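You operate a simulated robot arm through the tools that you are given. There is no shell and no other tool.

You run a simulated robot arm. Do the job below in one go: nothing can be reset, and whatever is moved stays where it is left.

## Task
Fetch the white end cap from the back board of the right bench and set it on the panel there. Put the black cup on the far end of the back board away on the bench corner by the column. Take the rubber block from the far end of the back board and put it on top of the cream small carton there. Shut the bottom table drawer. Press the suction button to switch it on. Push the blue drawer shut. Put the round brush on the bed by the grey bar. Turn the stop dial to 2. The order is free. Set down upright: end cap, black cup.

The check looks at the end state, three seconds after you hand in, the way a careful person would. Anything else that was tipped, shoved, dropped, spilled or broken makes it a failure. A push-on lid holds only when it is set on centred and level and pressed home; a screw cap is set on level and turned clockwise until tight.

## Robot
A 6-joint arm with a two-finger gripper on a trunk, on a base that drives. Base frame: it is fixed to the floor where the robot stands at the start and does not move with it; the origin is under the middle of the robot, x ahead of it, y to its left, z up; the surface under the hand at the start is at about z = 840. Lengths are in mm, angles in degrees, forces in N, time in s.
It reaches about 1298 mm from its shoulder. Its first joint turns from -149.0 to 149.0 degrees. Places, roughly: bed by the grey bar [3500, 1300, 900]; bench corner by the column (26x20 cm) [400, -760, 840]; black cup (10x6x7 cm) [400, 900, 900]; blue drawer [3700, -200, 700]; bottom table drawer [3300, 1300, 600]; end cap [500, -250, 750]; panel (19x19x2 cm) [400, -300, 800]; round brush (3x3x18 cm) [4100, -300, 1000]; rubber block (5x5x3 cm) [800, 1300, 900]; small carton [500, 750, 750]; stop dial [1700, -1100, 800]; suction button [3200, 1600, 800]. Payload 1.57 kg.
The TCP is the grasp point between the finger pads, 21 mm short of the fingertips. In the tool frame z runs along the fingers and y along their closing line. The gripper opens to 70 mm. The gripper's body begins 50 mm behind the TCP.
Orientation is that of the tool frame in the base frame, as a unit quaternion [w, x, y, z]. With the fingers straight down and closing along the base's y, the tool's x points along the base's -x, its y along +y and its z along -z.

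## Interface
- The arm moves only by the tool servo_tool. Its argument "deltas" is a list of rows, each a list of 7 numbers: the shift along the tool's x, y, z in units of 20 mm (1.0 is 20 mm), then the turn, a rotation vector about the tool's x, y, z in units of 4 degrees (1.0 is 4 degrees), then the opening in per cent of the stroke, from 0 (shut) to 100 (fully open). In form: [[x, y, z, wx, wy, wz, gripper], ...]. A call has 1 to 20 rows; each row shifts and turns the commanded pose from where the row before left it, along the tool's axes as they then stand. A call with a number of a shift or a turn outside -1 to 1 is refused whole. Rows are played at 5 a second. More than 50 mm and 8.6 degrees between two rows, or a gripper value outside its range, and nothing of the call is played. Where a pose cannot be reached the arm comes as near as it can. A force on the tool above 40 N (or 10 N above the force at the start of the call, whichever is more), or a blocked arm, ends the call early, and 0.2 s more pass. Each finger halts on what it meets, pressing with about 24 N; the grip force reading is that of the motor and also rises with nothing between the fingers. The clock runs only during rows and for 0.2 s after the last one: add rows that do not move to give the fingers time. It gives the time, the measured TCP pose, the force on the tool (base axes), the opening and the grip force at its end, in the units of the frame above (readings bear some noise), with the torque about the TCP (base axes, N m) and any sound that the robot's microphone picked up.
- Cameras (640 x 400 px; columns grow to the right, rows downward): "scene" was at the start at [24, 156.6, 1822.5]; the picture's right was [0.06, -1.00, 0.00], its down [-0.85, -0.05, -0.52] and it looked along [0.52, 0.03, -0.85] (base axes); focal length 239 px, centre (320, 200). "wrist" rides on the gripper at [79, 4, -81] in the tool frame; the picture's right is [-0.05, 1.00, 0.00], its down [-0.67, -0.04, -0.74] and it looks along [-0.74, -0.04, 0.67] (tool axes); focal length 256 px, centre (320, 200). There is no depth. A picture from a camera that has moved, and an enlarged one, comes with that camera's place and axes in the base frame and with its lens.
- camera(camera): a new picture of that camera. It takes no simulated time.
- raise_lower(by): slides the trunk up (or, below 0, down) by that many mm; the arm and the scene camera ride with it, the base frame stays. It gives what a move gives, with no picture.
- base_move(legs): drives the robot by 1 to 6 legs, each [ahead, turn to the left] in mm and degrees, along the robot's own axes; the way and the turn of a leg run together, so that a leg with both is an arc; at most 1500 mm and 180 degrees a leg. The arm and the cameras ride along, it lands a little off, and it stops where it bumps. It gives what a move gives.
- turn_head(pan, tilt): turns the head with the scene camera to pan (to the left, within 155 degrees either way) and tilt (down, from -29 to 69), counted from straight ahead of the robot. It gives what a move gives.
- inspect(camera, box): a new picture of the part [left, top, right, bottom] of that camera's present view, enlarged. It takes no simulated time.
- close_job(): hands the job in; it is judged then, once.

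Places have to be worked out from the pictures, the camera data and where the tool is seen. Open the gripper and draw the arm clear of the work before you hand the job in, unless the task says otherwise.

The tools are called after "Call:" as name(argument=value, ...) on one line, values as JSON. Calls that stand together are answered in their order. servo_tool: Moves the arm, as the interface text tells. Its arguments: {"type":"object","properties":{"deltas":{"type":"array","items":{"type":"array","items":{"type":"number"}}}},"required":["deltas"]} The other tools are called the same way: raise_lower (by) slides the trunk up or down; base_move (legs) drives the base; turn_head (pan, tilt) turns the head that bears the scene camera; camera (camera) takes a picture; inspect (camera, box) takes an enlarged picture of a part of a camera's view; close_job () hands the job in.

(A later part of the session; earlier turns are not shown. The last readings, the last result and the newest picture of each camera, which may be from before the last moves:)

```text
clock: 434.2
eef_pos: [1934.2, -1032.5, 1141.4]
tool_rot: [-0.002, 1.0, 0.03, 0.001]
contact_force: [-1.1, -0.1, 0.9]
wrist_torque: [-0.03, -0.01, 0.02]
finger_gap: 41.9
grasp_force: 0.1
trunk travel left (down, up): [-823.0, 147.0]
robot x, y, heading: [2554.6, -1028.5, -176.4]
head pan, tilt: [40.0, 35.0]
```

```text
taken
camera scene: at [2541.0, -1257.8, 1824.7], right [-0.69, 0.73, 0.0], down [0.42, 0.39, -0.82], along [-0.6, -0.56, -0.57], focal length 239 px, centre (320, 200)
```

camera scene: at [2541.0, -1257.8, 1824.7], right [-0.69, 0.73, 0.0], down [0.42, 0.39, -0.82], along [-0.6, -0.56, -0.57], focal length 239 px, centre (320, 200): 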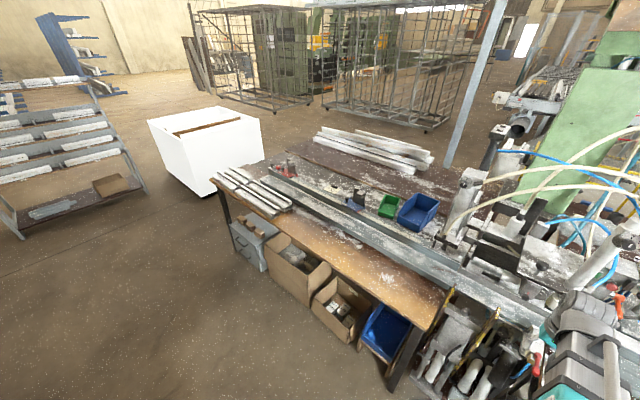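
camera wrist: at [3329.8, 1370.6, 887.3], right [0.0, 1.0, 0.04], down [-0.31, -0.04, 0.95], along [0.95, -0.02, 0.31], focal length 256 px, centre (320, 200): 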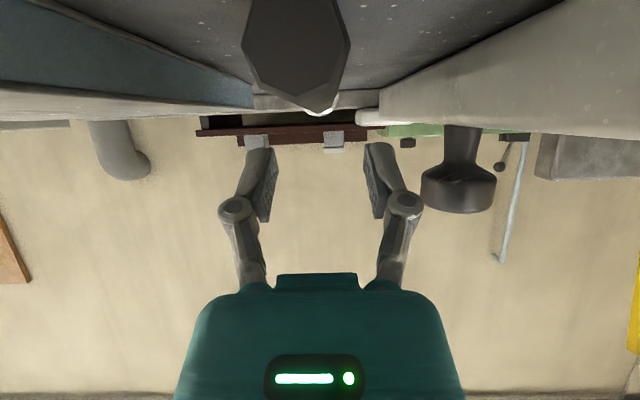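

The arm hides the spot where the dial should be. I back the base up and zoom on the area.

Call:
base_move(legs=[[-250, 0]])

Call:
servo_tool(deltas=[[0, -1, 0, 0, 0, 0, 60], [0, -1, 0, 0, 0, 0, 60], [0, -1, 0, 0, 0, 0, 60], [0, -1, 0, 0, 0, 0, 60], [0, -1, 0, 0, 0, 0, 60], [0, -1, 0, 0, 0, 0, 60], [0, -1, 0, 0, 0, 0, 60], [0, -1, 0, 0, 0, 0, 60], [0, -1, 0, 0, 0, 0, 60], [0, -1, 0, 0, 0, 0, 60], [0, -1, 0, 0, 0, 0, 60], [0, -1, 0, 0, 0, 0, 60], [0, -1, 0, 0, 0, 0, 60], [0, -1, 0, 0, 0, 0, 60], [0, -1, 0, 0, 0, 0, 60], [0, -1, 0, 0, 0, 0, 60], [0, -1, 0, 0, 0, 0, 60], [0, -1, 0, 0, 0, 0, 60], [0, -1, 0, 0, 0, 0, 60], [0, -1, 0, 0, 0, 0, 60]])

Call:
turn_head(pan=-5, tilt=30)

Call:
camera(camera="scene")

Call:
inspect(camera="scene", box=[250, 150, 450, 290])

```text
clock: 436.3
eef_pos: [2187.3, -1021.5, 1141.9]
tool_rot: [-0.002, 0.999, 0.033, -0.001]
contact_force: [0.3, 0.4, -0.3]
wrist_torque: [0.0, 0.03, 0.0]
finger_gap: 41.8
grasp_force: 0.1
trunk travel left (down, up): [-823.0, 147.0]
robot x, y, heading: [2797.2, -1014.7, -176.2]
head pan, tilt: [40.0, 35.0]
```

```text
clock: 440.5
eef_pos: [2158.5, -622.7, 1141.9]
tool_rot: [-0.002, 0.999, 0.034, 0.0]
contact_force: [0.3, -0.1, 0.5]
wrist_torque: [0.02, 0.01, -0.02]
finger_gap: 41.7
grasp_force: 0.0
trunk travel left (down, up): [-823.0, 147.0]
robot x, y, heading: [2800.5, -1013.3, -176.1]
head pan, tilt: [40.0, 35.0]
```

```text
clock: 441.6
eef_pos: [2159.2, -623.3, 1142.0]
tool_rot: [-0.001, 0.999, 0.034, 0.0]
contact_force: [-0.4, 0.0, 0.1]
wrist_torque: [0.0, 0.01, 0.05]
finger_gap: 41.9
grasp_force: 0.0
trunk travel left (down, up): [-823.0, 147.0]
robot x, y, heading: [2801.0, -1016.3, -176.1]
head pan, tilt: [-5.0, 30.0]
```

```text
taken
camera scene: at [2767.4, -1180.5, 1832.4], right [0.02, 1.0, 0.0], down [0.5, -0.01, -0.87], along [-0.87, 0.02, -0.5], focal length 239 px, centre (320, 200)
```

scene: 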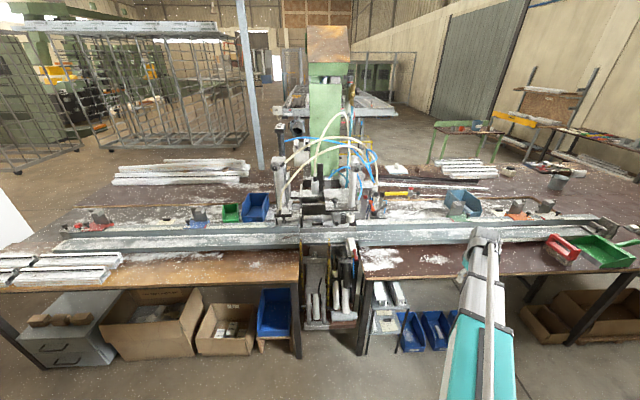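

```text
2.86 times, centred on (350, 220) of scene
camera zoom: at [2767.4, -1180.5, 1832.4], right [0.02, 1.0, 0.0], down [0.5, -0.01, -0.87], along [-0.87, 0.02, -0.5], focal length 683 px, centre (234, 143)
```

zoom: 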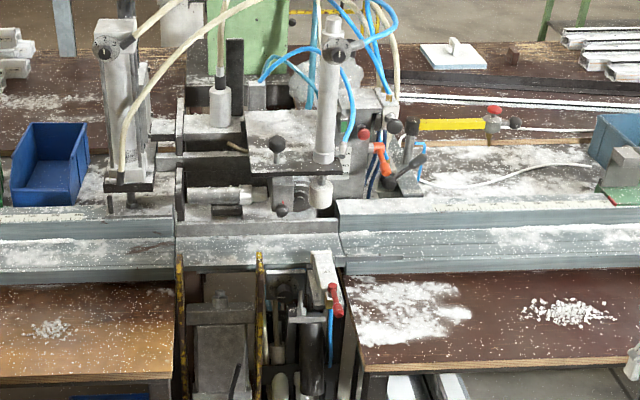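

I zoom in further on several candidate spots for the dial.

Call:
inspect(camera="scene", box=[290, 225, 380, 295])

Call:
inspect(camera="scene", box=[60, 190, 240, 270])

Call:
inspect(camera="scene", box=[270, 130, 400, 230])

Call:
inspect(camera="scene", box=[370, 170, 640, 290])

```text
5.71 times, centred on (335, 260) of scene
camera zoom: at [2767.4, -1180.5, 1832.4], right [0.02, 1.0, 0.0], down [0.5, -0.01, -0.87], along [-0.87, 0.02, -0.5], focal length 1365 px, centre (234, -143)
```

zoom: 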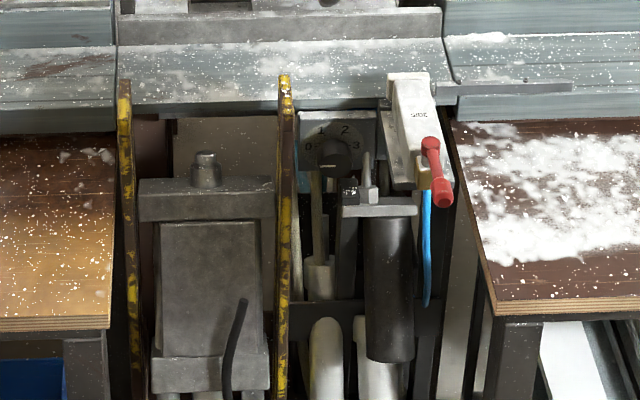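

```text
3.56 times, centred on (150, 230) of scene
camera zoom: at [2767.4, -1180.5, 1832.4], right [0.02, 1.0, 0.0], down [0.5, -0.01, -0.87], along [-0.87, 0.02, -0.5], focal length 849 px, centre (924, 93)
```

zoom: 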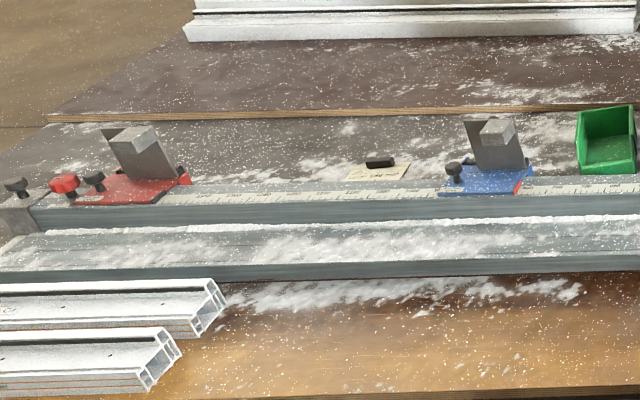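

```text
4.00 times, centred on (335, 180) of scene
camera zoom: at [2767.4, -1180.5, 1832.4], right [0.02, 1.0, 0.0], down [0.5, -0.01, -0.87], along [-0.87, 0.02, -0.5], focal length 956 px, centre (260, 280)
```

zoom: 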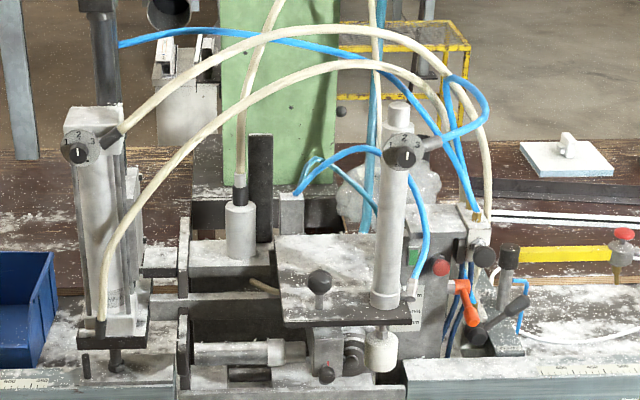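

```text
2.37 times, centred on (505, 230) of scene
camera zoom: at [2767.4, -1180.5, 1832.4], right [0.02, 1.0, 0.0], down [0.5, -0.01, -0.87], along [-0.87, 0.02, -0.5], focal length 566 px, centre (-118, 129)
```

zoom: 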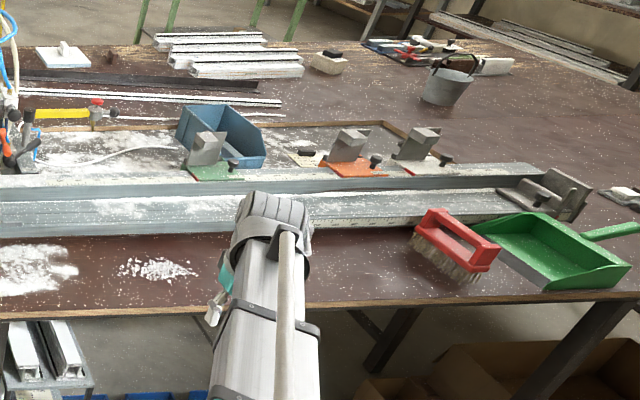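

A rotary dial marked 0–1–2–3 sits in the recess under the fence. I zoom in more on it for its label.

Call:
inspect(camera="scene", box=[330, 235, 380, 265])

Call:
inspect(camera="scene", box=[275, 155, 315, 185])

Call:
inspect(camera="scene", box=[355, 155, 395, 185])

```text
12.80 times, centred on (355, 250) of scene
camera zoom: at [2767.4, -1180.5, 1832.4], right [0.02, 1.0, 0.0], down [0.5, -0.01, -0.87], along [-0.87, 0.02, -0.5], focal length 3058 px, centre (-128, -440)
```

zoom: 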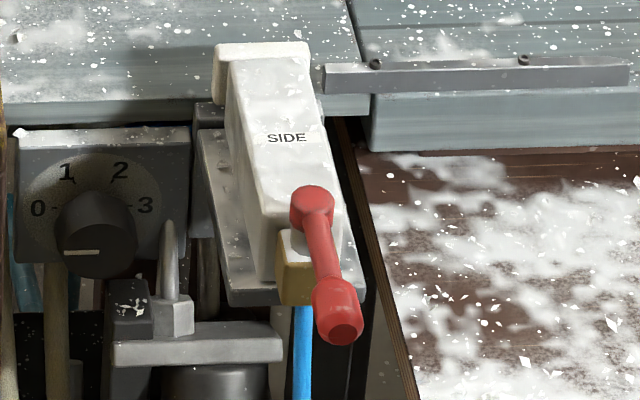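

```text
13.33 times, centred on (295, 170) of scene
camera zoom: at [2767.4, -1180.5, 1832.4], right [0.02, 1.0, 0.0], down [0.5, -0.01, -0.87], along [-0.87, 0.02, -0.5], focal length 3185 px, centre (653, 600)
```

zoom: 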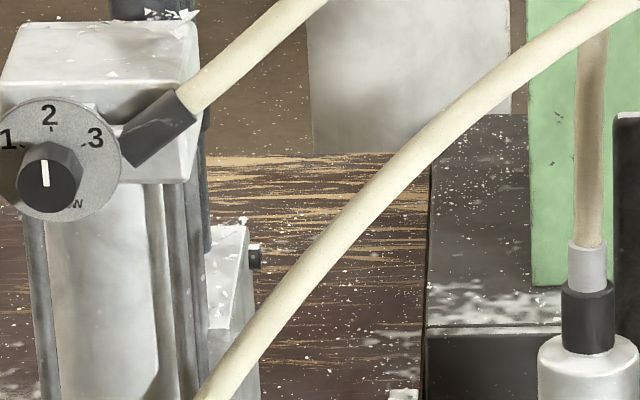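

```text
13.33 times, centred on (375, 170) of scene
camera zoom: at [2767.4, -1180.5, 1832.4], right [0.02, 1.0, 0.0], down [0.5, -0.01, -0.87], along [-0.87, 0.02, -0.5], focal length 3185 px, centre (-413, 600)
```

zoom: 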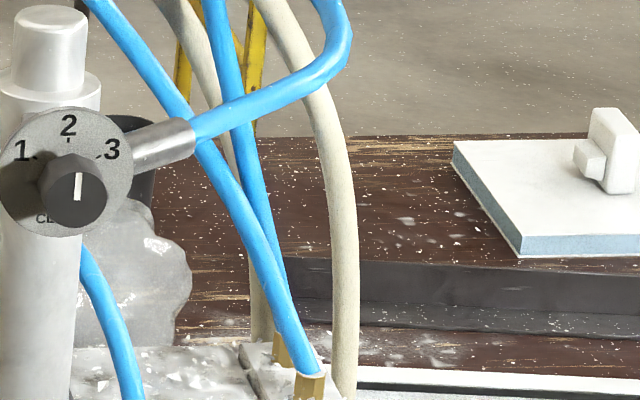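

The dial marked 0-1-2-3 at about (1650, −1050, 800) sits between yellow-striped cheeks and the SIDE switch, on a vertical plate facing the aisle. I bring the wrist camera in front of it, tilted level, for a closer look.

Call:
servo_tool(deltas=[[-0.446, 0.99, 0, 0, 0, 0, 60], [-0.446, 0.99, 0, 0, 0, 0, 60], [-0.446, 0.99, 0, 0, 0, 0, 60], [-0.446, 0.99, 0, 0, 0, 0, 60], [-0.446, 0.99, 0, 0, 0, 0, 60], [-0.446, 0.99, 0, 0, 0, 0, 60], [-0.446, 0.99, 0, 0, 0, 0, 60], [-0.446, 0.99, 0, 0, 0, 0, 60], [-0.446, 0.99, 0, 0, 0, 0, 60], [-0.446, 0.99, 0, 0, 0, 0, 60], [-0.446, 0.99, 0, 0, 0, 0, 60], [-0.446, 0.99, 0, 0, 0, 0, 60], [-0.446, 0.99, 0, 0, 0, 0, 60], [-0.446, 0.99, 0, 0, 0, 0, 60], [-0.446, 0.99, 0, 0, 0, 0, 60], [-0.446, 0.99, 0, 0, 0, 0, 60], [-0.446, 0.99, 0, 0, 0, 0, 60], [-0.446, 0.99, 0, 0, 0, 0, 60], [-0.446, 0.99, 0, 0, 0, 0, 60], [-0.446, 0.99, 0, 0, 0, 0, 60]])

Call:
servo_tool(deltas=[[-0.446, 0.99, 0, 0, 0, 0, 60], [0, 0, 0, 0, 0, 0.98, 60], [0, 0, 0, 0, -1, 0, 60], [0, 0, 0, 0, -1, 0, 60], [0, 0, 0, 0, -1, 0, 60], [0, 0, 0, 0, -1, 0, 60], [0, 0, 0, 0, -1, 0, 60], [0, 0, 0, 0, -1, 0, 60], [0, 0, 0, 0, -1, 0, 60], [0, 0, 0, 0, -1, 0, 60], [0, 0, 0, 0, -1, 0, 60], [0, 0, 0, 0, -1, 0, 60], [0, 0, 0, 0, -1, 0, 60], [0, 0, 0, 0, 0, 0, 60]])

Call:
raise_lower(by=-330)

Call:
camera(camera="wrist")

Call:
camera(camera="scene")

```text
clock: 445.8
eef_pos: [2007.2, -1031.0, 1142.0]
tool_rot: [-0.002, 0.999, 0.034, 0.0]
contact_force: [0.0, 0.1, 0.6]
wrist_torque: [0.05, -0.02, -0.03]
finger_gap: 42.0
grasp_force: 0.1
trunk travel left (down, up): [-823.0, 147.0]
robot x, y, heading: [2801.5, -1016.2, -176.0]
head pan, tilt: [-5.0, 30.0]
```

```text
clock: 448.8
eef_pos: [2000.6, -1050.5, 1193.5]
tool_rot: [-0.001, 0.927, 0.001, -0.374]
contact_force: [0.8, 0.4, 0.0]
wrist_torque: [0.02, -0.01, 0.0]
finger_gap: 42.0
grasp_force: 0.0
out of reach, approached as far as the arm can: row 5, 6, 7, 8, 9, 10, 11, 12, 13
trunk travel left (down, up): [-823.0, 147.0]
robot x, y, heading: [2801.0, -1013.8, -176.3]
head pan, tilt: [-5.0, 30.0]
```

```text
clock: 452.1
eef_pos: [2000.9, -1050.3, 864.3]
tool_rot: [-0.001, 0.927, -0.001, -0.374]
contact_force: [-0.5, 0.4, -0.3]
wrist_torque: [0.04, -0.03, 0.0]
finger_gap: 41.8
grasp_force: 0.1
trunk travel left (down, up): [-493.0, 477.0]
robot x, y, heading: [2801.1, -1014.8, -176.1]
head pan, tilt: [-5.0, 30.0]
```

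```text
taken
camera wrist: at [2113.5, -1054.0, 867.9], right [-0.04, -1.0, 0.03], down [0.04, 0.03, 1.0], along [-1.0, 0.04, 0.04], focal length 256 px, centre (320, 200)
```

wrist: 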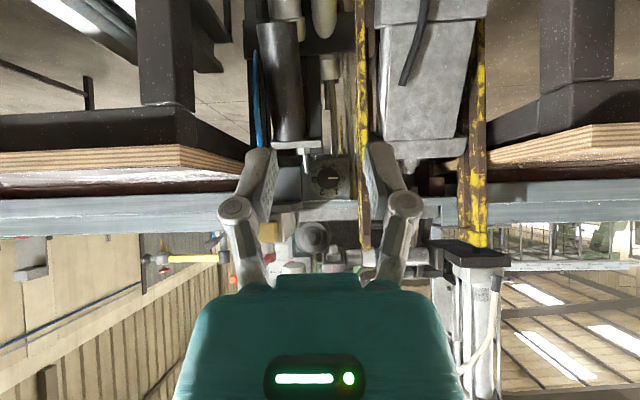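

```text
taken
camera scene: at [2767.4, -1180.4, 1502.5], right [0.02, 1.0, 0.0], down [0.5, -0.01, -0.87], along [-0.87, 0.02, -0.5], focal length 239 px, centre (320, 200)
```

scene: 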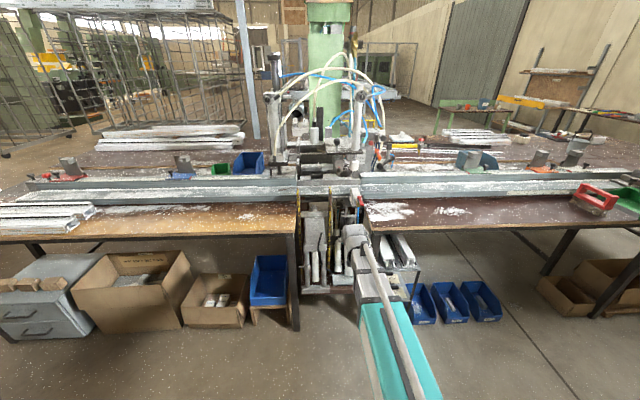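

Call:
inspect(camera="wrist", box=[240, 110, 400, 240])

Call:
inspect(camera="wrist", box=[290, 140, 360, 210])

Call:
inspect(camera="scene", box=[290, 170, 390, 280])

```text
3.08 times, centred on (320, 175) of wrist
camera zoom: at [2113.5, -1054.0, 867.9], right [-0.04, -1.0, 0.03], down [0.04, 0.03, 1.0], along [-1.0, 0.04, 0.04], focal length 788 px, centre (320, 277)
```

zoom: 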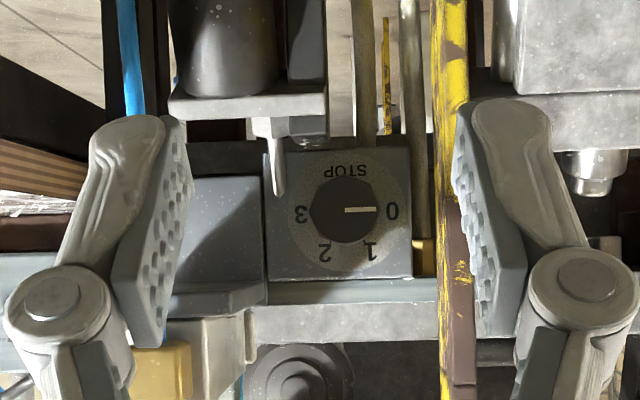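

```text
5.71 times, centred on (325, 175) of wrist
camera zoom: at [2113.5, -1054.0, 867.9], right [-0.04, -1.0, 0.03], down [0.04, 0.03, 1.0], along [-1.0, 0.04, 0.04], focal length 1463 px, centre (291, 343)
```

zoom: 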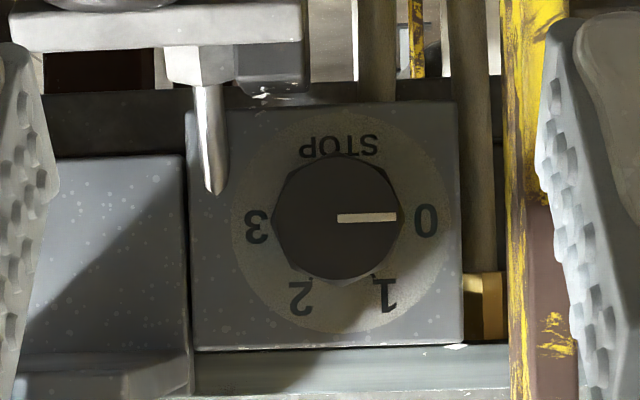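

```text
3.64 times, centred on (340, 225) of scene
camera zoom: at [2767.4, -1180.4, 1502.5], right [0.02, 1.0, 0.0], down [0.5, -0.01, -0.87], along [-0.87, 0.02, -0.5], focal length 869 px, centre (247, 109)
```

zoom: 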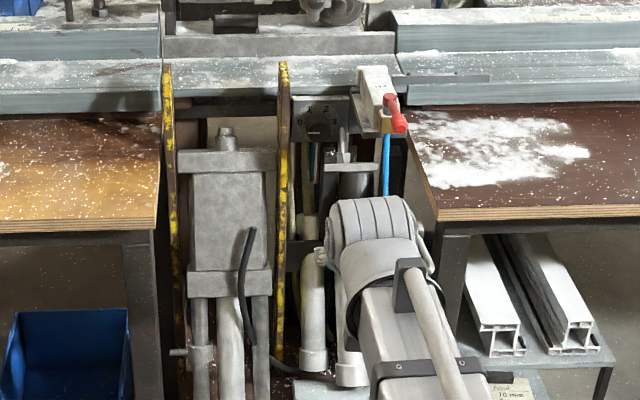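

The dial is labelled STOP, pointing at 0; 2 is 120° clockwise. The knob (Ø≈36 mm, front face ≈ (1703, −1054, 850)) must be gripped from the front with a level tool. I tilt the tool to horizontal at standoff.

Call:
servo_tool(deltas=[[0, 0, 0, 0, -1, 0, 63], [0, 0, 0, 0, -1, 0, 63], [0, 0, 0, 0, -1, 0, 63], [0, 0, 0, 0, -1, 0, 63], [0, 0, 0, 0, -1, 0, 63], [0, 0, 0, 0, -1, 0, 63], [0, 0, 0, 0, -1, 0, 63], [0, 0, 0, 0, -1, 0, 63], [0, 0, 0, 0, -1, 0, 63], [0, 0, 0, 0, -1, 0, 63], [0, 0, 0, 0, -1, 0, 63], [0, 0, 0, 0, -0.5, 0, 63], [0, 0, 0, 0, 0, 0, 63]])

```text
clock: 454.9
eef_pos: [2000.3, -1048.6, 989.1]
tool_rot: [-0.005, 0.723, -0.002, -0.691]
contact_force: [-0.4, -0.5, -0.6]
wrist_torque: [0.01, 0.0, 0.0]
finger_gap: 43.9
grasp_force: 0.0
out of reach, approached as far as the arm can: row 1, 2, 3, 4, 5, 6, 7, 8, 9, 10, 11, 12
trunk travel left (down, up): [-493.0, 477.0]
robot x, y, heading: [2801.9, -1018.7, -176.3]
head pan, tilt: [-5.0, 30.0]
```

Nearly level. I finish the tilt, lower to z≈850, and roll the gripper +55° so the fingers clear the neighbouring fittings.

Call:
servo_tool(deltas=[[0, 0, 0, 0, -0.65, 0, 63], [0, 0, 0, 0, 0, 0, 63]])

Call:
raise_lower(by=-140)

Call:
camera(camera="wrist")

Call:
servo_tool(deltas=[[0, 0, 0, 0, 0, 1, 63], [0, 0, 0, 0, 0, 1, 63], [0, 0, 0, 0, 0, 1, 63], [0, 0, 0, 0, 0, 1, 63], [0, 0, 0, 0, 0, 1, 63], [0, 0, 0, 0, 0, 1, 63], [0, 0, 0, 0, 0, 1, 63], [0, 0, 0, 0, 0, 1, 63], [0, 0, 0, 0, 0, 1, 63], [0, 0, 0, 0, 0, 1, 63], [0, 0, 0, 0, 0, 1, 63], [0, 0, 0, 0, 0, 1, 63], [0, 0, 0, 0, 0, 1, 63], [0, 0, 0, 0, 0, 0.75, 63], [0, 0, 0, 0, 0, 0, 63]])

Call:
camera(camera="wrist")

Call:
camera(camera="scene")

```text
clock: 455.5
eef_pos: [2000.4, -1045.6, 992.8]
tool_rot: [-0.006, 0.716, -0.004, -0.698]
contact_force: [0.3, -0.2, 0.2]
wrist_torque: [-0.02, 0.03, 0.0]
finger_gap: 43.9
grasp_force: 0.0
out of reach, approached as far as the arm can: row 1
trunk travel left (down, up): [-493.0, 477.0]
robot x, y, heading: [2802.0, -1015.4, -176.2]
head pan, tilt: [-5.0, 30.0]
```

```text
clock: 457.2
eef_pos: [2000.0, -1044.7, 853.0]
tool_rot: [-0.008, 0.716, -0.006, -0.698]
contact_force: [-0.5, -0.6, 0.3]
wrist_torque: [-0.01, -0.02, 0.02]
finger_gap: 44.1
grasp_force: 0.0
trunk travel left (down, up): [-353.0, 617.0]
robot x, y, heading: [2804.3, -1016.1, -176.2]
head pan, tilt: [-5.0, 30.0]
```

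```text
taken
camera wrist: at [2082.4, -1051.2, 776.6], right [-0.02, -1.0, 0.05], down [0.73, 0.02, 0.69], along [-0.69, 0.05, 0.73], focal length 256 px, centre (320, 200)
```

wrist: 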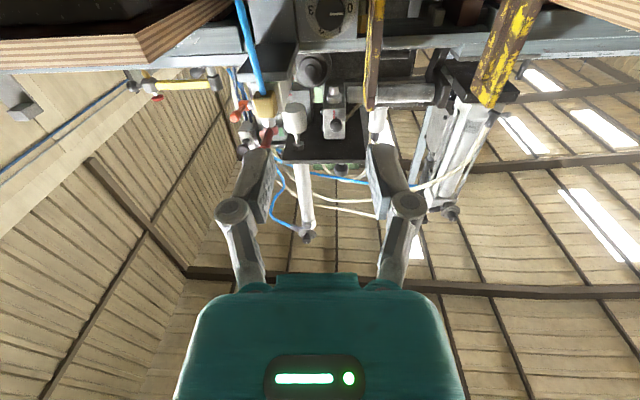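

```text
clock: 460.4
eef_pos: [1998.9, -1045.8, 853.7]
tool_rot: [0.316, 0.632, -0.335, -0.623]
contact_force: [0.4, -0.2, -0.8]
wrist_torque: [0.02, -0.01, 0.01]
finger_gap: 44.2
grasp_force: 0.0
trunk travel left (down, up): [-353.0, 617.0]
robot x, y, heading: [2799.4, -1015.9, -176.3]
head pan, tilt: [-5.0, 30.0]
```

```text
taken
camera wrist: at [2080.1, -1114.5, 813.7], right [-0.03, -0.53, 0.85], down [0.75, 0.55, 0.37], along [-0.66, 0.64, 0.38], focal length 256 px, centre (320, 200)
```

wrist: 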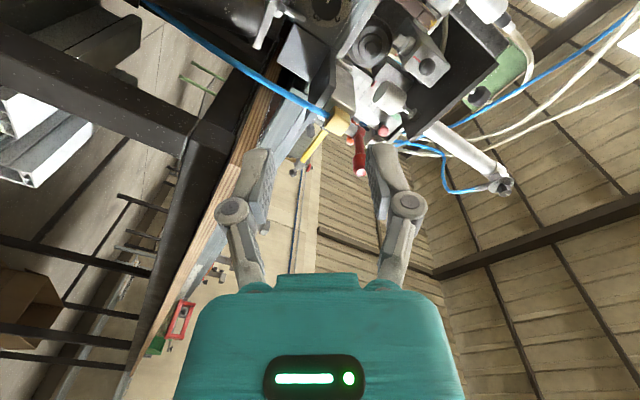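

```text
taken
camera scene: at [2767.4, -1180.4, 1362.4], right [0.02, 1.0, 0.0], down [0.5, -0.01, -0.87], along [-0.87, 0.02, -0.5], focal length 239 px, centre (320, 200)
```

scene: 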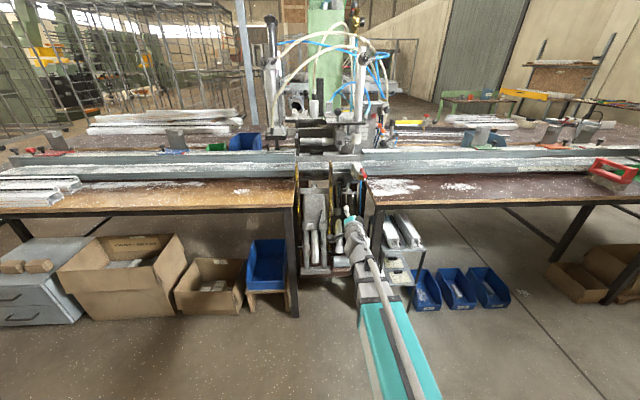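

The roll worked (closing axis at 125°). I advance toward the knob, stopping well short to measure.

Call:
servo_tool(deltas=[[0.034, 0.039, 0.996, 0, 0, 0, 63], [0.034, 0.039, 0.996, 0, 0, 0, 63], [0.034, 0.039, 0.996, 0, 0, 0, 63], [0.034, 0.039, 0.996, 0, 0, 0, 63], [0.034, 0.039, 0.996, 0, 0, 0, 63], [0.034, 0.039, 0.996, 0, 0, 0, 63], [0.034, 0.039, 0.996, 0, 0, 0, 63], [0.034, 0.039, 0.996, 0, 0, 0, 63], [0.034, 0.039, 0.996, 0, 0, 0, 63], [0.034, 0.039, 0.996, 0, 0, 0, 63], [0, 0, 0, 0, 0, 0, 63]])

Call:
camera(camera="wrist")

Call:
inspect(camera="wrist", box=[220, 0, 420, 125])

```text
clock: 462.8
eef_pos: [1799.1, -1052.7, 851.9]
tool_rot: [0.315, 0.633, -0.336, -0.622]
contact_force: [-0.4, 0.5, 0.7]
wrist_torque: [0.02, -0.03, 0.0]
finger_gap: 44.1
grasp_force: 0.2
out of reach, approached as far as the arm can: row 9
trunk travel left (down, up): [-353.0, 617.0]
robot x, y, heading: [2802.2, -1012.4, -176.0]
head pan, tilt: [-5.0, 30.0]
```

```text
taken
camera wrist: at [1880.0, -1121.1, 813.4], right [-0.03, -0.53, 0.85], down [0.75, 0.55, 0.37], along [-0.67, 0.64, 0.38], focal length 256 px, centre (320, 200)
```

wrist: 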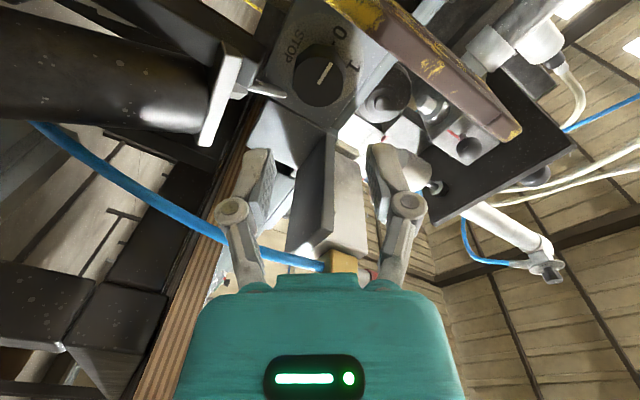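

```text
3.20 times, centred on (320, 62) of wrist
camera zoom: at [1880.0, -1121.1, 813.4], right [-0.03, -0.53, 0.85], down [0.75, 0.55, 0.37], along [-0.67, 0.64, 0.38], focal length 819 px, centre (320, 640)
```

zoom: 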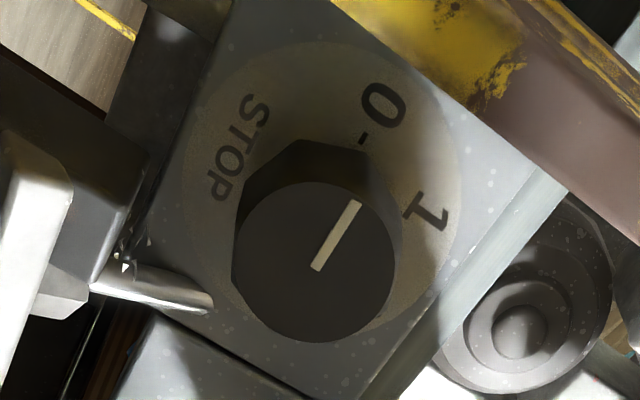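

Knob centre now reads about y −1053, z 848.5. I trim 3 mm down and advance partway, then check alignment.

Call:
raise_lower(by=-3)

Call:
servo_tool(deltas=[[0, 0.034, 1, 0, 0, 0, 63], [0, 0.034, 1, 0, 0, 0, 63], [0, 0.02, 0.6, 0, 0, 0, 63], [0, 0, 0, 0, 0, 0, 63]])

Call:
inspect(camera="wrist", box=[200, 20, 440, 200])

Call:
inspect(camera="scene", box=[290, 150, 400, 250])

```text
clock: 463.3
eef_pos: [1800.0, -1053.5, 848.8]
tool_rot: [0.315, 0.634, -0.335, -0.622]
contact_force: [-0.6, 0.3, 0.3]
wrist_torque: [0.01, -0.04, -0.02]
finger_gap: 44.3
grasp_force: 0.1
trunk travel left (down, up): [-350.0, 620.0]
robot x, y, heading: [2799.1, -1012.9, -176.2]
head pan, tilt: [-5.0, 30.0]
```

```text
clock: 464.3
eef_pos: [1746.9, -1052.9, 848.9]
tool_rot: [0.314, 0.633, -0.337, -0.622]
contact_force: [-0.3, 0.7, 0.5]
wrist_torque: [-0.01, -0.01, 0.01]
finger_gap: 44.1
grasp_force: 0.0
trunk travel left (down, up): [-350.0, 620.0]
robot x, y, heading: [2800.6, -1013.8, -176.2]
head pan, tilt: [-5.0, 30.0]
```

```text
2.22 times, centred on (320, 110) of wrist
camera zoom: at [1827.2, -1121.1, 810.2], right [-0.03, -0.53, 0.85], down [0.75, 0.55, 0.38], along [-0.67, 0.64, 0.38], focal length 569 px, centre (320, 400)
```

zoom: 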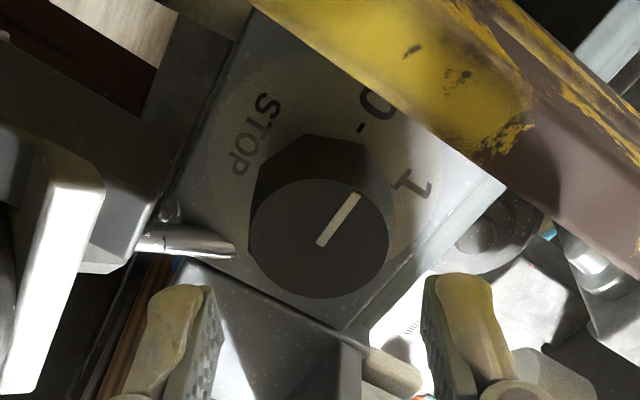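

```text
4.00 times, centred on (345, 200) of scene
camera zoom: at [2767.3, -1180.4, 1359.4], right [0.02, 1.0, 0.0], down [0.5, -0.01, -0.87], along [-0.87, 0.02, -0.5], focal length 956 px, centre (220, 200)
```

zoom: 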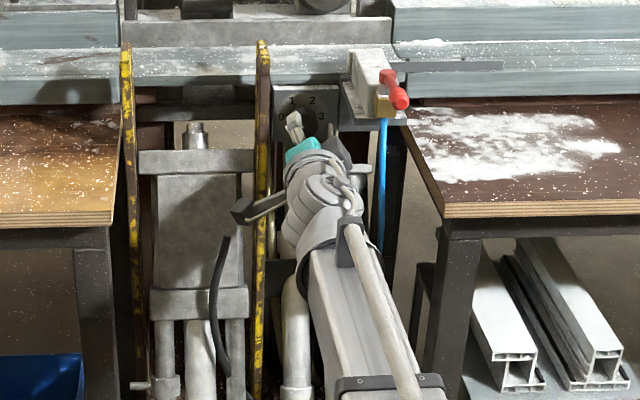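

The knob centre triangulates to (1704.5, −1053.8, 847.6), within about 1 mm of the gripper axis. I advance so the fingers straddle the knob.

Call:
servo_tool(deltas=[[0.03, 0.02, 0.7, 0, 0, 0, 63], [0.03, 0.02, 0.7, 0, 0, 0, 63], [0, 0.02, 0.6, 0, 0, 0, 63], [0, 0, 0, 0, 0, 0, 63]])

Call:
camera(camera="wrist")

Call:
inspect(camera="wrist", box=[200, 60, 440, 240])

```text
clock: 465.3
eef_pos: [1707.4, -1054.8, 849.3]
tool_rot: [0.315, 0.634, -0.337, -0.621]
contact_force: [0.4, 0.3, 0.4]
wrist_torque: [-0.02, -0.04, 0.03]
finger_gap: 44.0
grasp_force: 0.1
trunk travel left (down, up): [-350.0, 620.0]
robot x, y, heading: [2802.5, -1014.5, -176.1]
head pan, tilt: [-5.0, 30.0]
```

```text
taken
camera wrist: at [1787.8, -1122.1, 810.1], right [-0.04, -0.53, 0.85], down [0.74, 0.55, 0.38], along [-0.67, 0.64, 0.38], focal length 256 px, centre (320, 200)
```

wrist: 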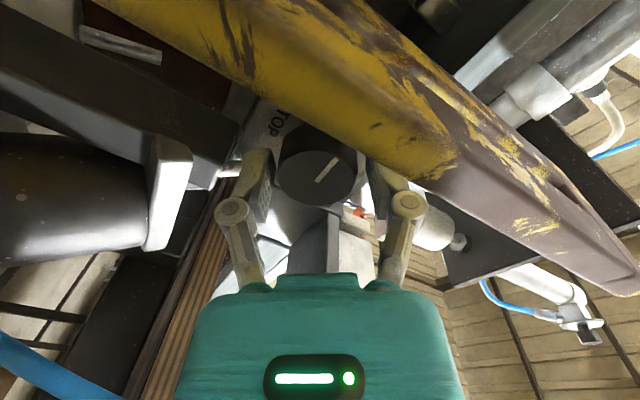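

```text
2.22 times, centred on (320, 150) of wrist
camera zoom: at [1787.8, -1122.1, 810.1], right [-0.04, -0.53, 0.85], down [0.74, 0.55, 0.38], along [-0.67, 0.64, 0.38], focal length 569 px, centre (320, 311)
```

zoom: 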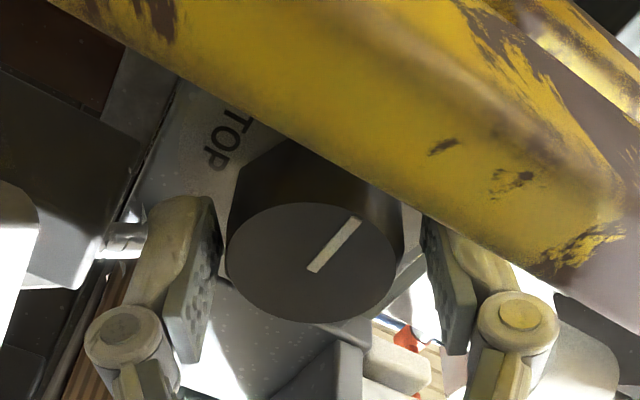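

The knob sits between the pads; I trim 1.5 mm and close on it.

Call:
servo_tool(deltas=[[0, -0.08, 0.1, 0, 0, 0, 63], [0, 0, 0, 0, 0, 0, 0], [0, 0, 0, 0, 0, 0, 0], [0, 0, 0, 0, 0, 0, 0], [0, 0, 0, 0, 0, 0, 0]])

Call:
inspect(camera="wrist", box=[200, 60, 440, 240])

```text
clock: 466.5
eef_pos: [1705.8, -1053.5, 849.0]
tool_rot: [0.315, 0.633, -0.336, -0.622]
contact_force: [6.7, 5.1, -10.0]
wrist_torque: [-0.12, 0.55, 0.01]
finger_gap: 37.6
grasp_force: 32.0
trunk travel left (down, up): [-350.0, 620.0]
robot x, y, heading: [2804.5, -1014.9, -176.2]
head pan, tilt: [-5.0, 30.0]
```

```text
2.22 times, centred on (320, 150) of wrist
camera zoom: at [1785.6, -1120.5, 809.7], right [-0.04, -0.53, 0.85], down [0.75, 0.55, 0.38], along [-0.67, 0.64, 0.38], focal length 569 px, centre (320, 311)
```

zoom: 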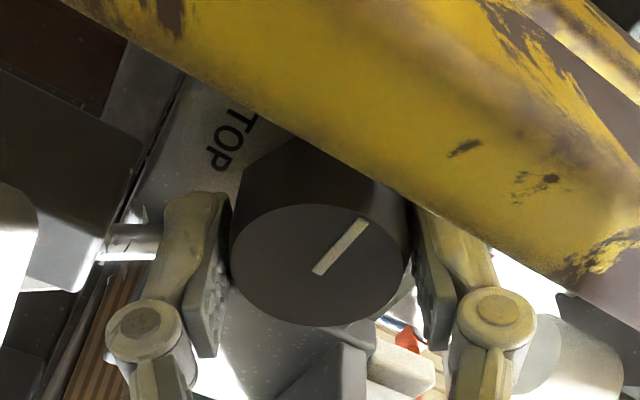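

Gripped at 37.6 mm. I start turning clockwise, 20° first, to check it follows.

Call:
servo_tool(deltas=[[0, 0, 0, 0, 0, 1, 0], [0, 0, 0, 0, 0, 1, 0], [0, 0, 0, 0, 0, 1, 0], [0, 0, 0, 0, 0, 1, 0], [0, 0, 0, 0, 0, 1, 0], [0, 0, 0, 0, 0, 0, 0]])

Call:
camera(camera="wrist")

```text
clock: 467.9
eef_pos: [1705.3, -1052.2, 849.0]
tool_rot: [0.417, 0.566, -0.442, -0.557]
contact_force: [1.1, 6.2, -7.0]
wrist_torque: [0.0, 0.49, 0.53]
finger_gap: 37.4
grasp_force: 32.6
trunk travel left (down, up): [-350.0, 620.0]
robot x, y, heading: [2800.2, -1015.5, -176.3]
head pan, tilt: [-5.0, 30.0]
```

```text
taken
camera wrist: at [1784.6, -1130.7, 835.2], right [-0.03, -0.21, 0.98], down [0.75, 0.64, 0.16], along [-0.66, 0.74, 0.14], focal length 256 px, centre (320, 200)
```

wrist: 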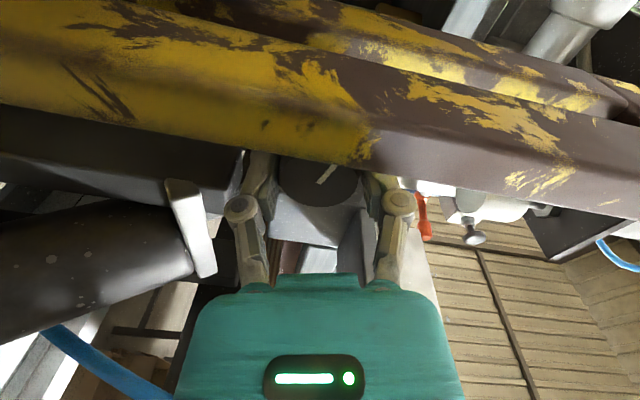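

The knob follows. I continue turning toward 60° (mark 1).

Call:
servo_tool(deltas=[[0, 0, 0, 0, 0, 1, 0], [0, 0, 0, 0, 0, 1, 0], [0, 0, 0, 0, 0, 1, 0], [0, 0, 0, 0, 0, 1, 0], [0, 0, 0, 0, 0, 1, 0], [0, 0, 0, 0, 0, 1, 0], [0, 0, 0, 0, 0, 1, 0], [0, 0, 0, 0, 0, 1, 0], [0, 0, 0, 0, 0, 1, 0], [0, 0, 0, 0, 0, 1, 0], [0, 0, 0, 0, 0, 0, 0]])

Call:
camera(camera="wrist")

Call:
inspect(camera="scene", box=[290, 150, 400, 250])

```text
clock: 470.3
eef_pos: [1704.9, -1052.0, 848.9]
tool_rot: [-0.583, -0.383, 0.609, 0.378]
contact_force: [1.3, 2.4, -1.7]
wrist_torque: [-0.01, -0.47, -0.74]
finger_gap: 37.3
grasp_force: 32.2
trunk travel left (down, up): [-350.0, 620.0]
robot x, y, heading: [2801.0, -1018.9, -176.3]
head pan, tilt: [-5.0, 30.0]
```

```text
taken
camera wrist: at [1783.4, -1122.8, 888.9], right [-0.03, 0.47, 0.88], down [0.76, 0.58, -0.29], along [-0.65, 0.67, -0.37], focal length 256 px, centre (320, 200)
```

wrist: 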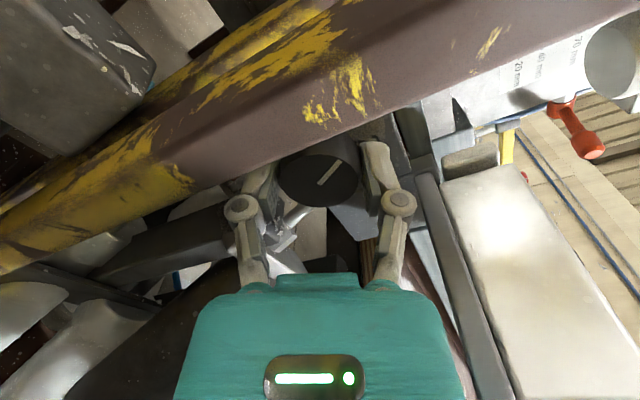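

```text
4.00 times, centred on (345, 200) of scene
camera zoom: at [2767.2, -1180.3, 1359.5], right [0.02, 1.0, 0.0], down [0.5, -0.01, -0.87], along [-0.87, 0.02, -0.5], focal length 956 px, centre (220, 200)
```

zoom: 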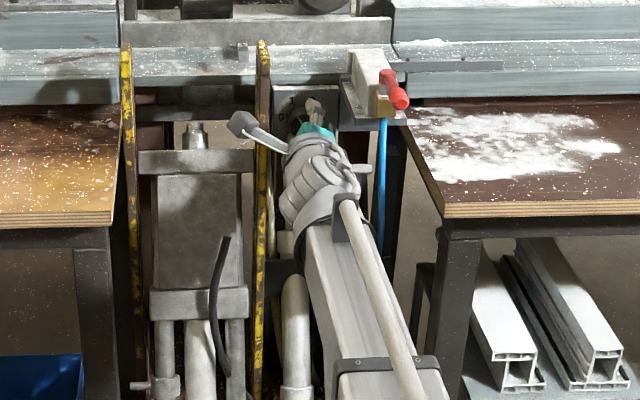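

At 60° now; forces are low. I continue clockwise toward mark 2, 40° next.

Call:
servo_tool(deltas=[[0, 0, 0, 0, 0, 1, 0], [0, 0, 0, 0, 0, 1, 0], [0, 0, 0, 0, 0, 1, 0], [0, 0, 0, 0, 0, 1, 0], [0, 0, 0, 0, 0, 1, 0], [0, 0, 0, 0, 0, 1, 0], [0, 0, 0, 0, 0, 1, 0], [0, 0, 0, 0, 0, 1, 0], [0, 0, 0, 0, 0, 1, 0], [0, 0, 0, 0, 0, 1, 0], [0, 0, 0, 0, 0, 0, 0]])

Call:
camera(camera="wrist")

```text
clock: 471.0
eef_pos: [1704.5, -1050.1, 846.1]
tool_rot: [-0.616, -0.332, 0.639, 0.32]
contact_force: [0.6, -11.7, -14.6]
wrist_torque: [0.1, -0.45, 0.07]
finger_gap: 37.2
grasp_force: 31.9
out of reach, approached as far as the arm can: row 1, 2, 3
trunk travel left (down, up): [-350.0, 620.0]
robot x, y, heading: [2803.9, -1015.7, -176.1]
head pan, tilt: [-5.0, 30.0]
stopped in row 3: the force on the tool passed its limit at 52 N (the readings are from after the stop); the commanded pose is now the measured one
```

```text
taken
camera wrist: at [1783.3, -1111.6, 898.9], right [-0.03, 0.62, 0.79], down [0.76, 0.53, -0.38], along [-0.65, 0.59, -0.48], focal length 256 px, centre (320, 200)
```

wrist: 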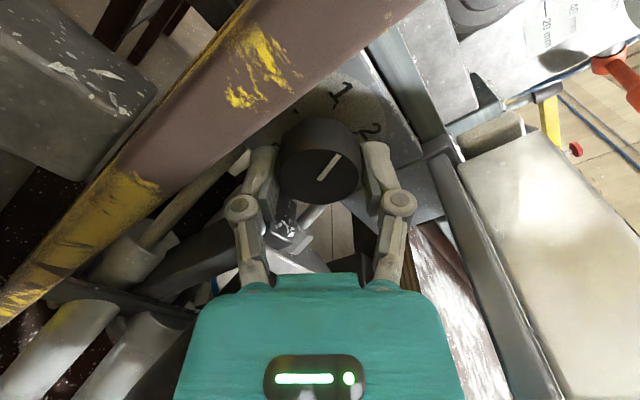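

The wrist hit its roll limit at about 125°, with the knob turned ~70°. I release, back out, roll back, and re-grip for the remainder.

Call:
servo_tool(deltas=[[0, 0, 0, 0, 0, 0, 63], [0, 0, 0, 0, 0, 0, 63], [0, 0, 0, 0, 0, 0, 63], [0, 0, -0.5, 0, 0, 0, 63], [0, 0, -1, 0, 0, 0, 63], [0, 0, -1, 0, 0, 0, 63], [0, 0, 0, 0, 0, 0, 63]])

Call:
camera(camera="wrist")

Call:
inspect(camera="wrist", box=[200, 20, 440, 200])

```text
clock: 472.6
eef_pos: [1755.9, -1046.3, 847.8]
tool_rot: [-0.618, -0.331, 0.637, 0.32]
contact_force: [0.3, -0.1, -0.4]
wrist_torque: [0.03, -0.01, 0.01]
finger_gap: 44.0
grasp_force: 0.0
trunk travel left (down, up): [-350.0, 620.0]
robot x, y, heading: [2803.9, -1017.1, -176.5]
head pan, tilt: [-5.0, 30.0]
```

```text
taken
camera wrist: at [1836.4, -1108.9, 901.2], right [-0.03, 0.62, 0.79], down [0.76, 0.53, -0.39], along [-0.65, 0.58, -0.48], focal length 256 px, centre (320, 200)
```

wrist: 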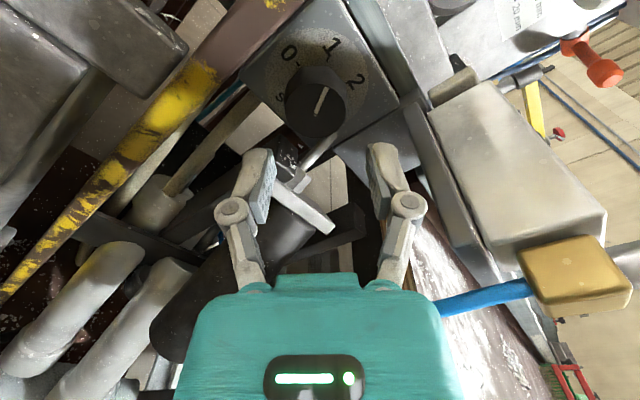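

```text
2.22 times, centred on (320, 110) of wrist
camera zoom: at [1836.4, -1108.9, 901.2], right [-0.03, 0.62, 0.79], down [0.76, 0.53, -0.39], along [-0.65, 0.58, -0.48], focal length 569 px, centre (320, 400)
```

zoom: 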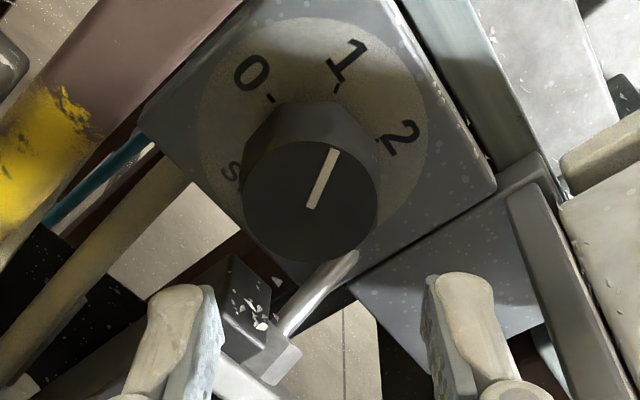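

The dial has settled on 1. I roll back 70° and recentre for a second 60° turn.

Call:
servo_tool(deltas=[[0, 0, 0, 0, 0, -1, 63], [0, 0, 0, 0, 0, -1, 63], [0, 0, 0, 0, 0, -1, 63], [0, 0, 0, 0, 0, -1, 63], [0, 0, 0, 0, 0, -1, 63], [0, 0, 0, 0, 0, -1, 63], [0, 0, 0, 0, 0, -1, 63], [0, 0, 0, 0, 0, -1, 63], [0, 0, 0, 0, 0, -1, 63], [0, 0, 0, 0, 0, -1, 63], [0, 0, 0, 0, 0, -1, 63], [0, 0, 0, 0, 0, -1, 63], [0, 0, 0, 0, 0, -1, 63], [0, 0, 0, 0, 0, -1, 63], [0, 0, 0, 0, 0, -1, 63], [0, 0, 0, 0, 0, -1, 63], [0, 0, 0, 0, 0, -1, 63], [0, 0, 0, 0, 0, -0.5, 63], [0, 0, 0, 0, 0, 0, 63]])

Call:
inspect(camera="wrist", box=[200, 20, 440, 200])

```text
clock: 476.6
eef_pos: [1754.7, -1048.2, 850.0]
tool_rot: [0.322, 0.637, -0.332, -0.617]
contact_force: [-0.3, -0.3, -0.2]
wrist_torque: [0.0, 0.01, 0.02]
finger_gap: 44.2
grasp_force: 0.1
trunk travel left (down, up): [-350.0, 620.0]
robot x, y, heading: [2801.5, -1013.0, -176.3]
head pan, tilt: [-5.0, 30.0]
```

```text
2.22 times, centred on (320, 110) of wrist
camera zoom: at [1837.2, -1114.8, 810.3], right [-0.03, -0.53, 0.85], down [0.73, 0.57, 0.38], along [-0.68, 0.63, 0.37], focal length 569 px, centre (320, 400)
```

zoom: 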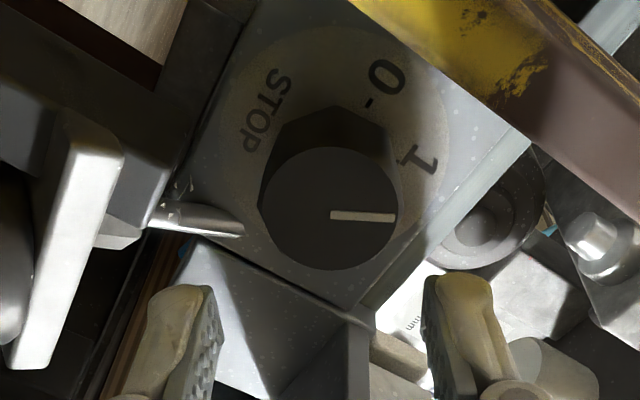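

The pointer reads 1 (horizontal in this rolled view). I recentre and advance onto the knob again.

Call:
servo_tool(deltas=[[0.09, 0.06, 0.3, 0, 0, 0, 63], [0.085, 0.065, 0.5, 0, 0, 0, 63], [0, 0, 0.82, 0, 0, 0, 63], [0, 0, 0.82, 0, 0, 0, 63], [0, 0, 0, 0, 0, 0, 63]])

Call:
inspect(camera="wrist", box=[200, 60, 440, 240])

```text
clock: 477.8
eef_pos: [1706.1, -1052.9, 849.5]
tool_rot: [0.321, 0.637, -0.333, -0.616]
contact_force: [-0.4, -0.3, -0.1]
wrist_torque: [-0.03, -0.03, 0.01]
finger_gap: 44.2
grasp_force: 0.1
trunk travel left (down, up): [-350.0, 620.0]
robot x, y, heading: [2803.6, -1015.9, -176.3]
head pan, tilt: [-5.0, 30.0]
```

```text
2.22 times, centred on (320, 150) of wrist
camera zoom: at [1788.3, -1119.5, 810.0], right [-0.03, -0.53, 0.85], down [0.73, 0.57, 0.38], along [-0.68, 0.63, 0.37], focal length 569 px, centre (320, 311)
```

zoom: 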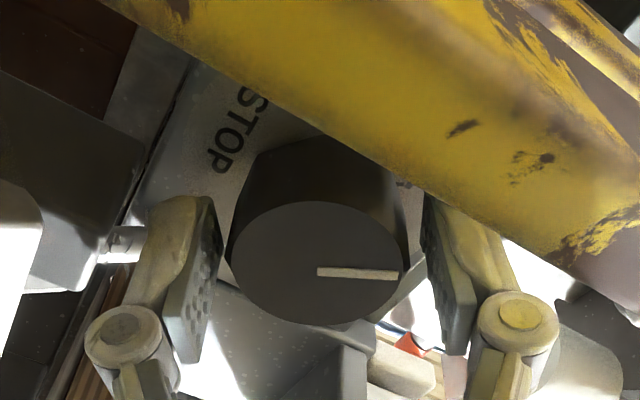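

Centred. I close and turn another 60°.

Call:
servo_tool(deltas=[[0, 0, 0, 0, 0, 0, 0], [0, 0, 0, 0, 0, 0, 0], [0, 0, 0, 0, 0, 0, 0], [0, 0, 0, 0, 0, 0, 0], [0, 0, 0, 0, 0, 1, 0], [0, 0, 0, 0, 0, 1, 0], [0, 0, 0, 0, 0, 1, 0], [0, 0, 0, 0, 0, 1, 0], [0, 0, 0, 0, 0, 1, 0]])

Call:
servo_tool(deltas=[[0, 0, 0, 0, 0, 1, 0], [0, 0, 0, 0, 0, 1, 0], [0, 0, 0, 0, 0, 1, 0], [0, 0, 0, 0, 0, 1, 0], [0, 0, 0, 0, 0, 1, 0], [0, 0, 0, 0, 0, 1, 0], [0, 0, 0, 0, 0, 1, 0], [0, 0, 0, 0, 0, 1, 0], [0, 0, 0, 0, 0, 1, 0], [0, 0, 0, 0, 0, 1, 0], [0, 0, 0, 0, 0, 0, 0]])

Call:
camera(camera="wrist")

```text
clock: 479.8
eef_pos: [1707.1, -1052.7, 849.1]
tool_rot: [0.424, 0.569, -0.438, -0.551]
contact_force: [1.2, -0.3, -0.6]
wrist_torque: [0.04, 0.3, 0.86]
finger_gap: 37.9
grasp_force: 31.9
trunk travel left (down, up): [-350.0, 620.0]
robot x, y, heading: [2801.7, -1013.7, -176.0]
head pan, tilt: [-5.0, 30.0]
```

```text
clock: 482.2
eef_pos: [1706.0, -1051.2, 847.5]
tool_rot: [-0.587, -0.385, 0.607, 0.373]
contact_force: [-4.9, -6.2, -1.6]
wrist_torque: [0.0, 0.16, 0.34]
finger_gap: 37.7
grasp_force: 32.3
trunk travel left (down, up): [-350.0, 620.0]
robot x, y, heading: [2802.3, -1016.4, -176.2]
head pan, tilt: [-5.0, 30.0]
```

```text
taken
camera wrist: at [1785.8, -1121.5, 889.0], right [-0.03, 0.47, 0.88], down [0.76, 0.59, -0.29], along [-0.66, 0.66, -0.37], focal length 256 px, centre (320, 200)
```

wrist: 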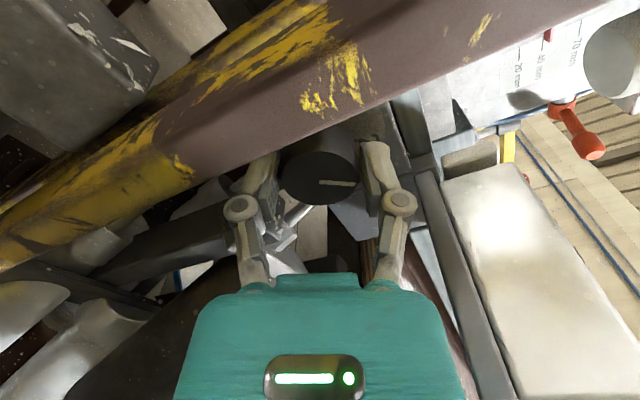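

Turned 60° again. I release, back out and read the dial.

Call:
servo_tool(deltas=[[0, 0, 0, 0, 0, 0, 63], [0, 0, 0, 0, 0, 0, 63], [0, 0, 0, 0, 0, 0, 63], [0, 0, -0.5, 0, 0, 0, 63], [0, 0, -1, 0, 0, 0, 63], [0, 0, -1, 0, 0, 0, 63], [0, 0, 0, 0, 0, 0, 63]])

Call:
inspect(camera="wrist", box=[200, 0, 440, 180])

```text
clock: 483.8
eef_pos: [1756.4, -1053.5, 848.6]
tool_rot: [-0.587, -0.384, 0.606, 0.375]
contact_force: [0.9, 0.0, -0.2]
wrist_torque: [0.0, 0.01, -0.05]
finger_gap: 44.1
grasp_force: 0.0
trunk travel left (down, up): [-350.0, 620.0]
robot x, y, heading: [2801.2, -1014.9, -176.4]
head pan, tilt: [-5.0, 30.0]
```

```text
2.22 times, centred on (320, 90) of wrist
camera zoom: at [1835.9, -1122.3, 889.7], right [-0.03, 0.47, 0.88], down [0.75, 0.59, -0.29], along [-0.66, 0.66, -0.37], focal length 569 px, centre (320, 444)
```

zoom: 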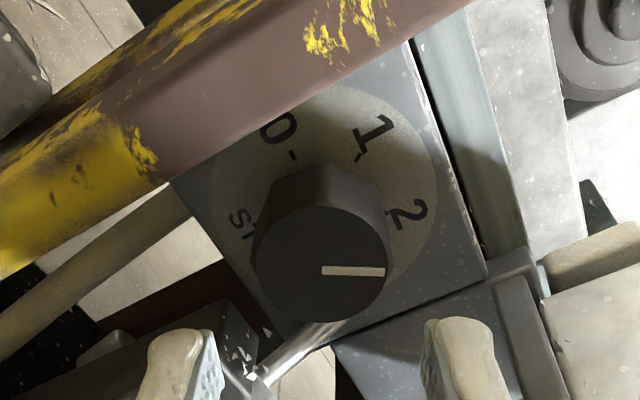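

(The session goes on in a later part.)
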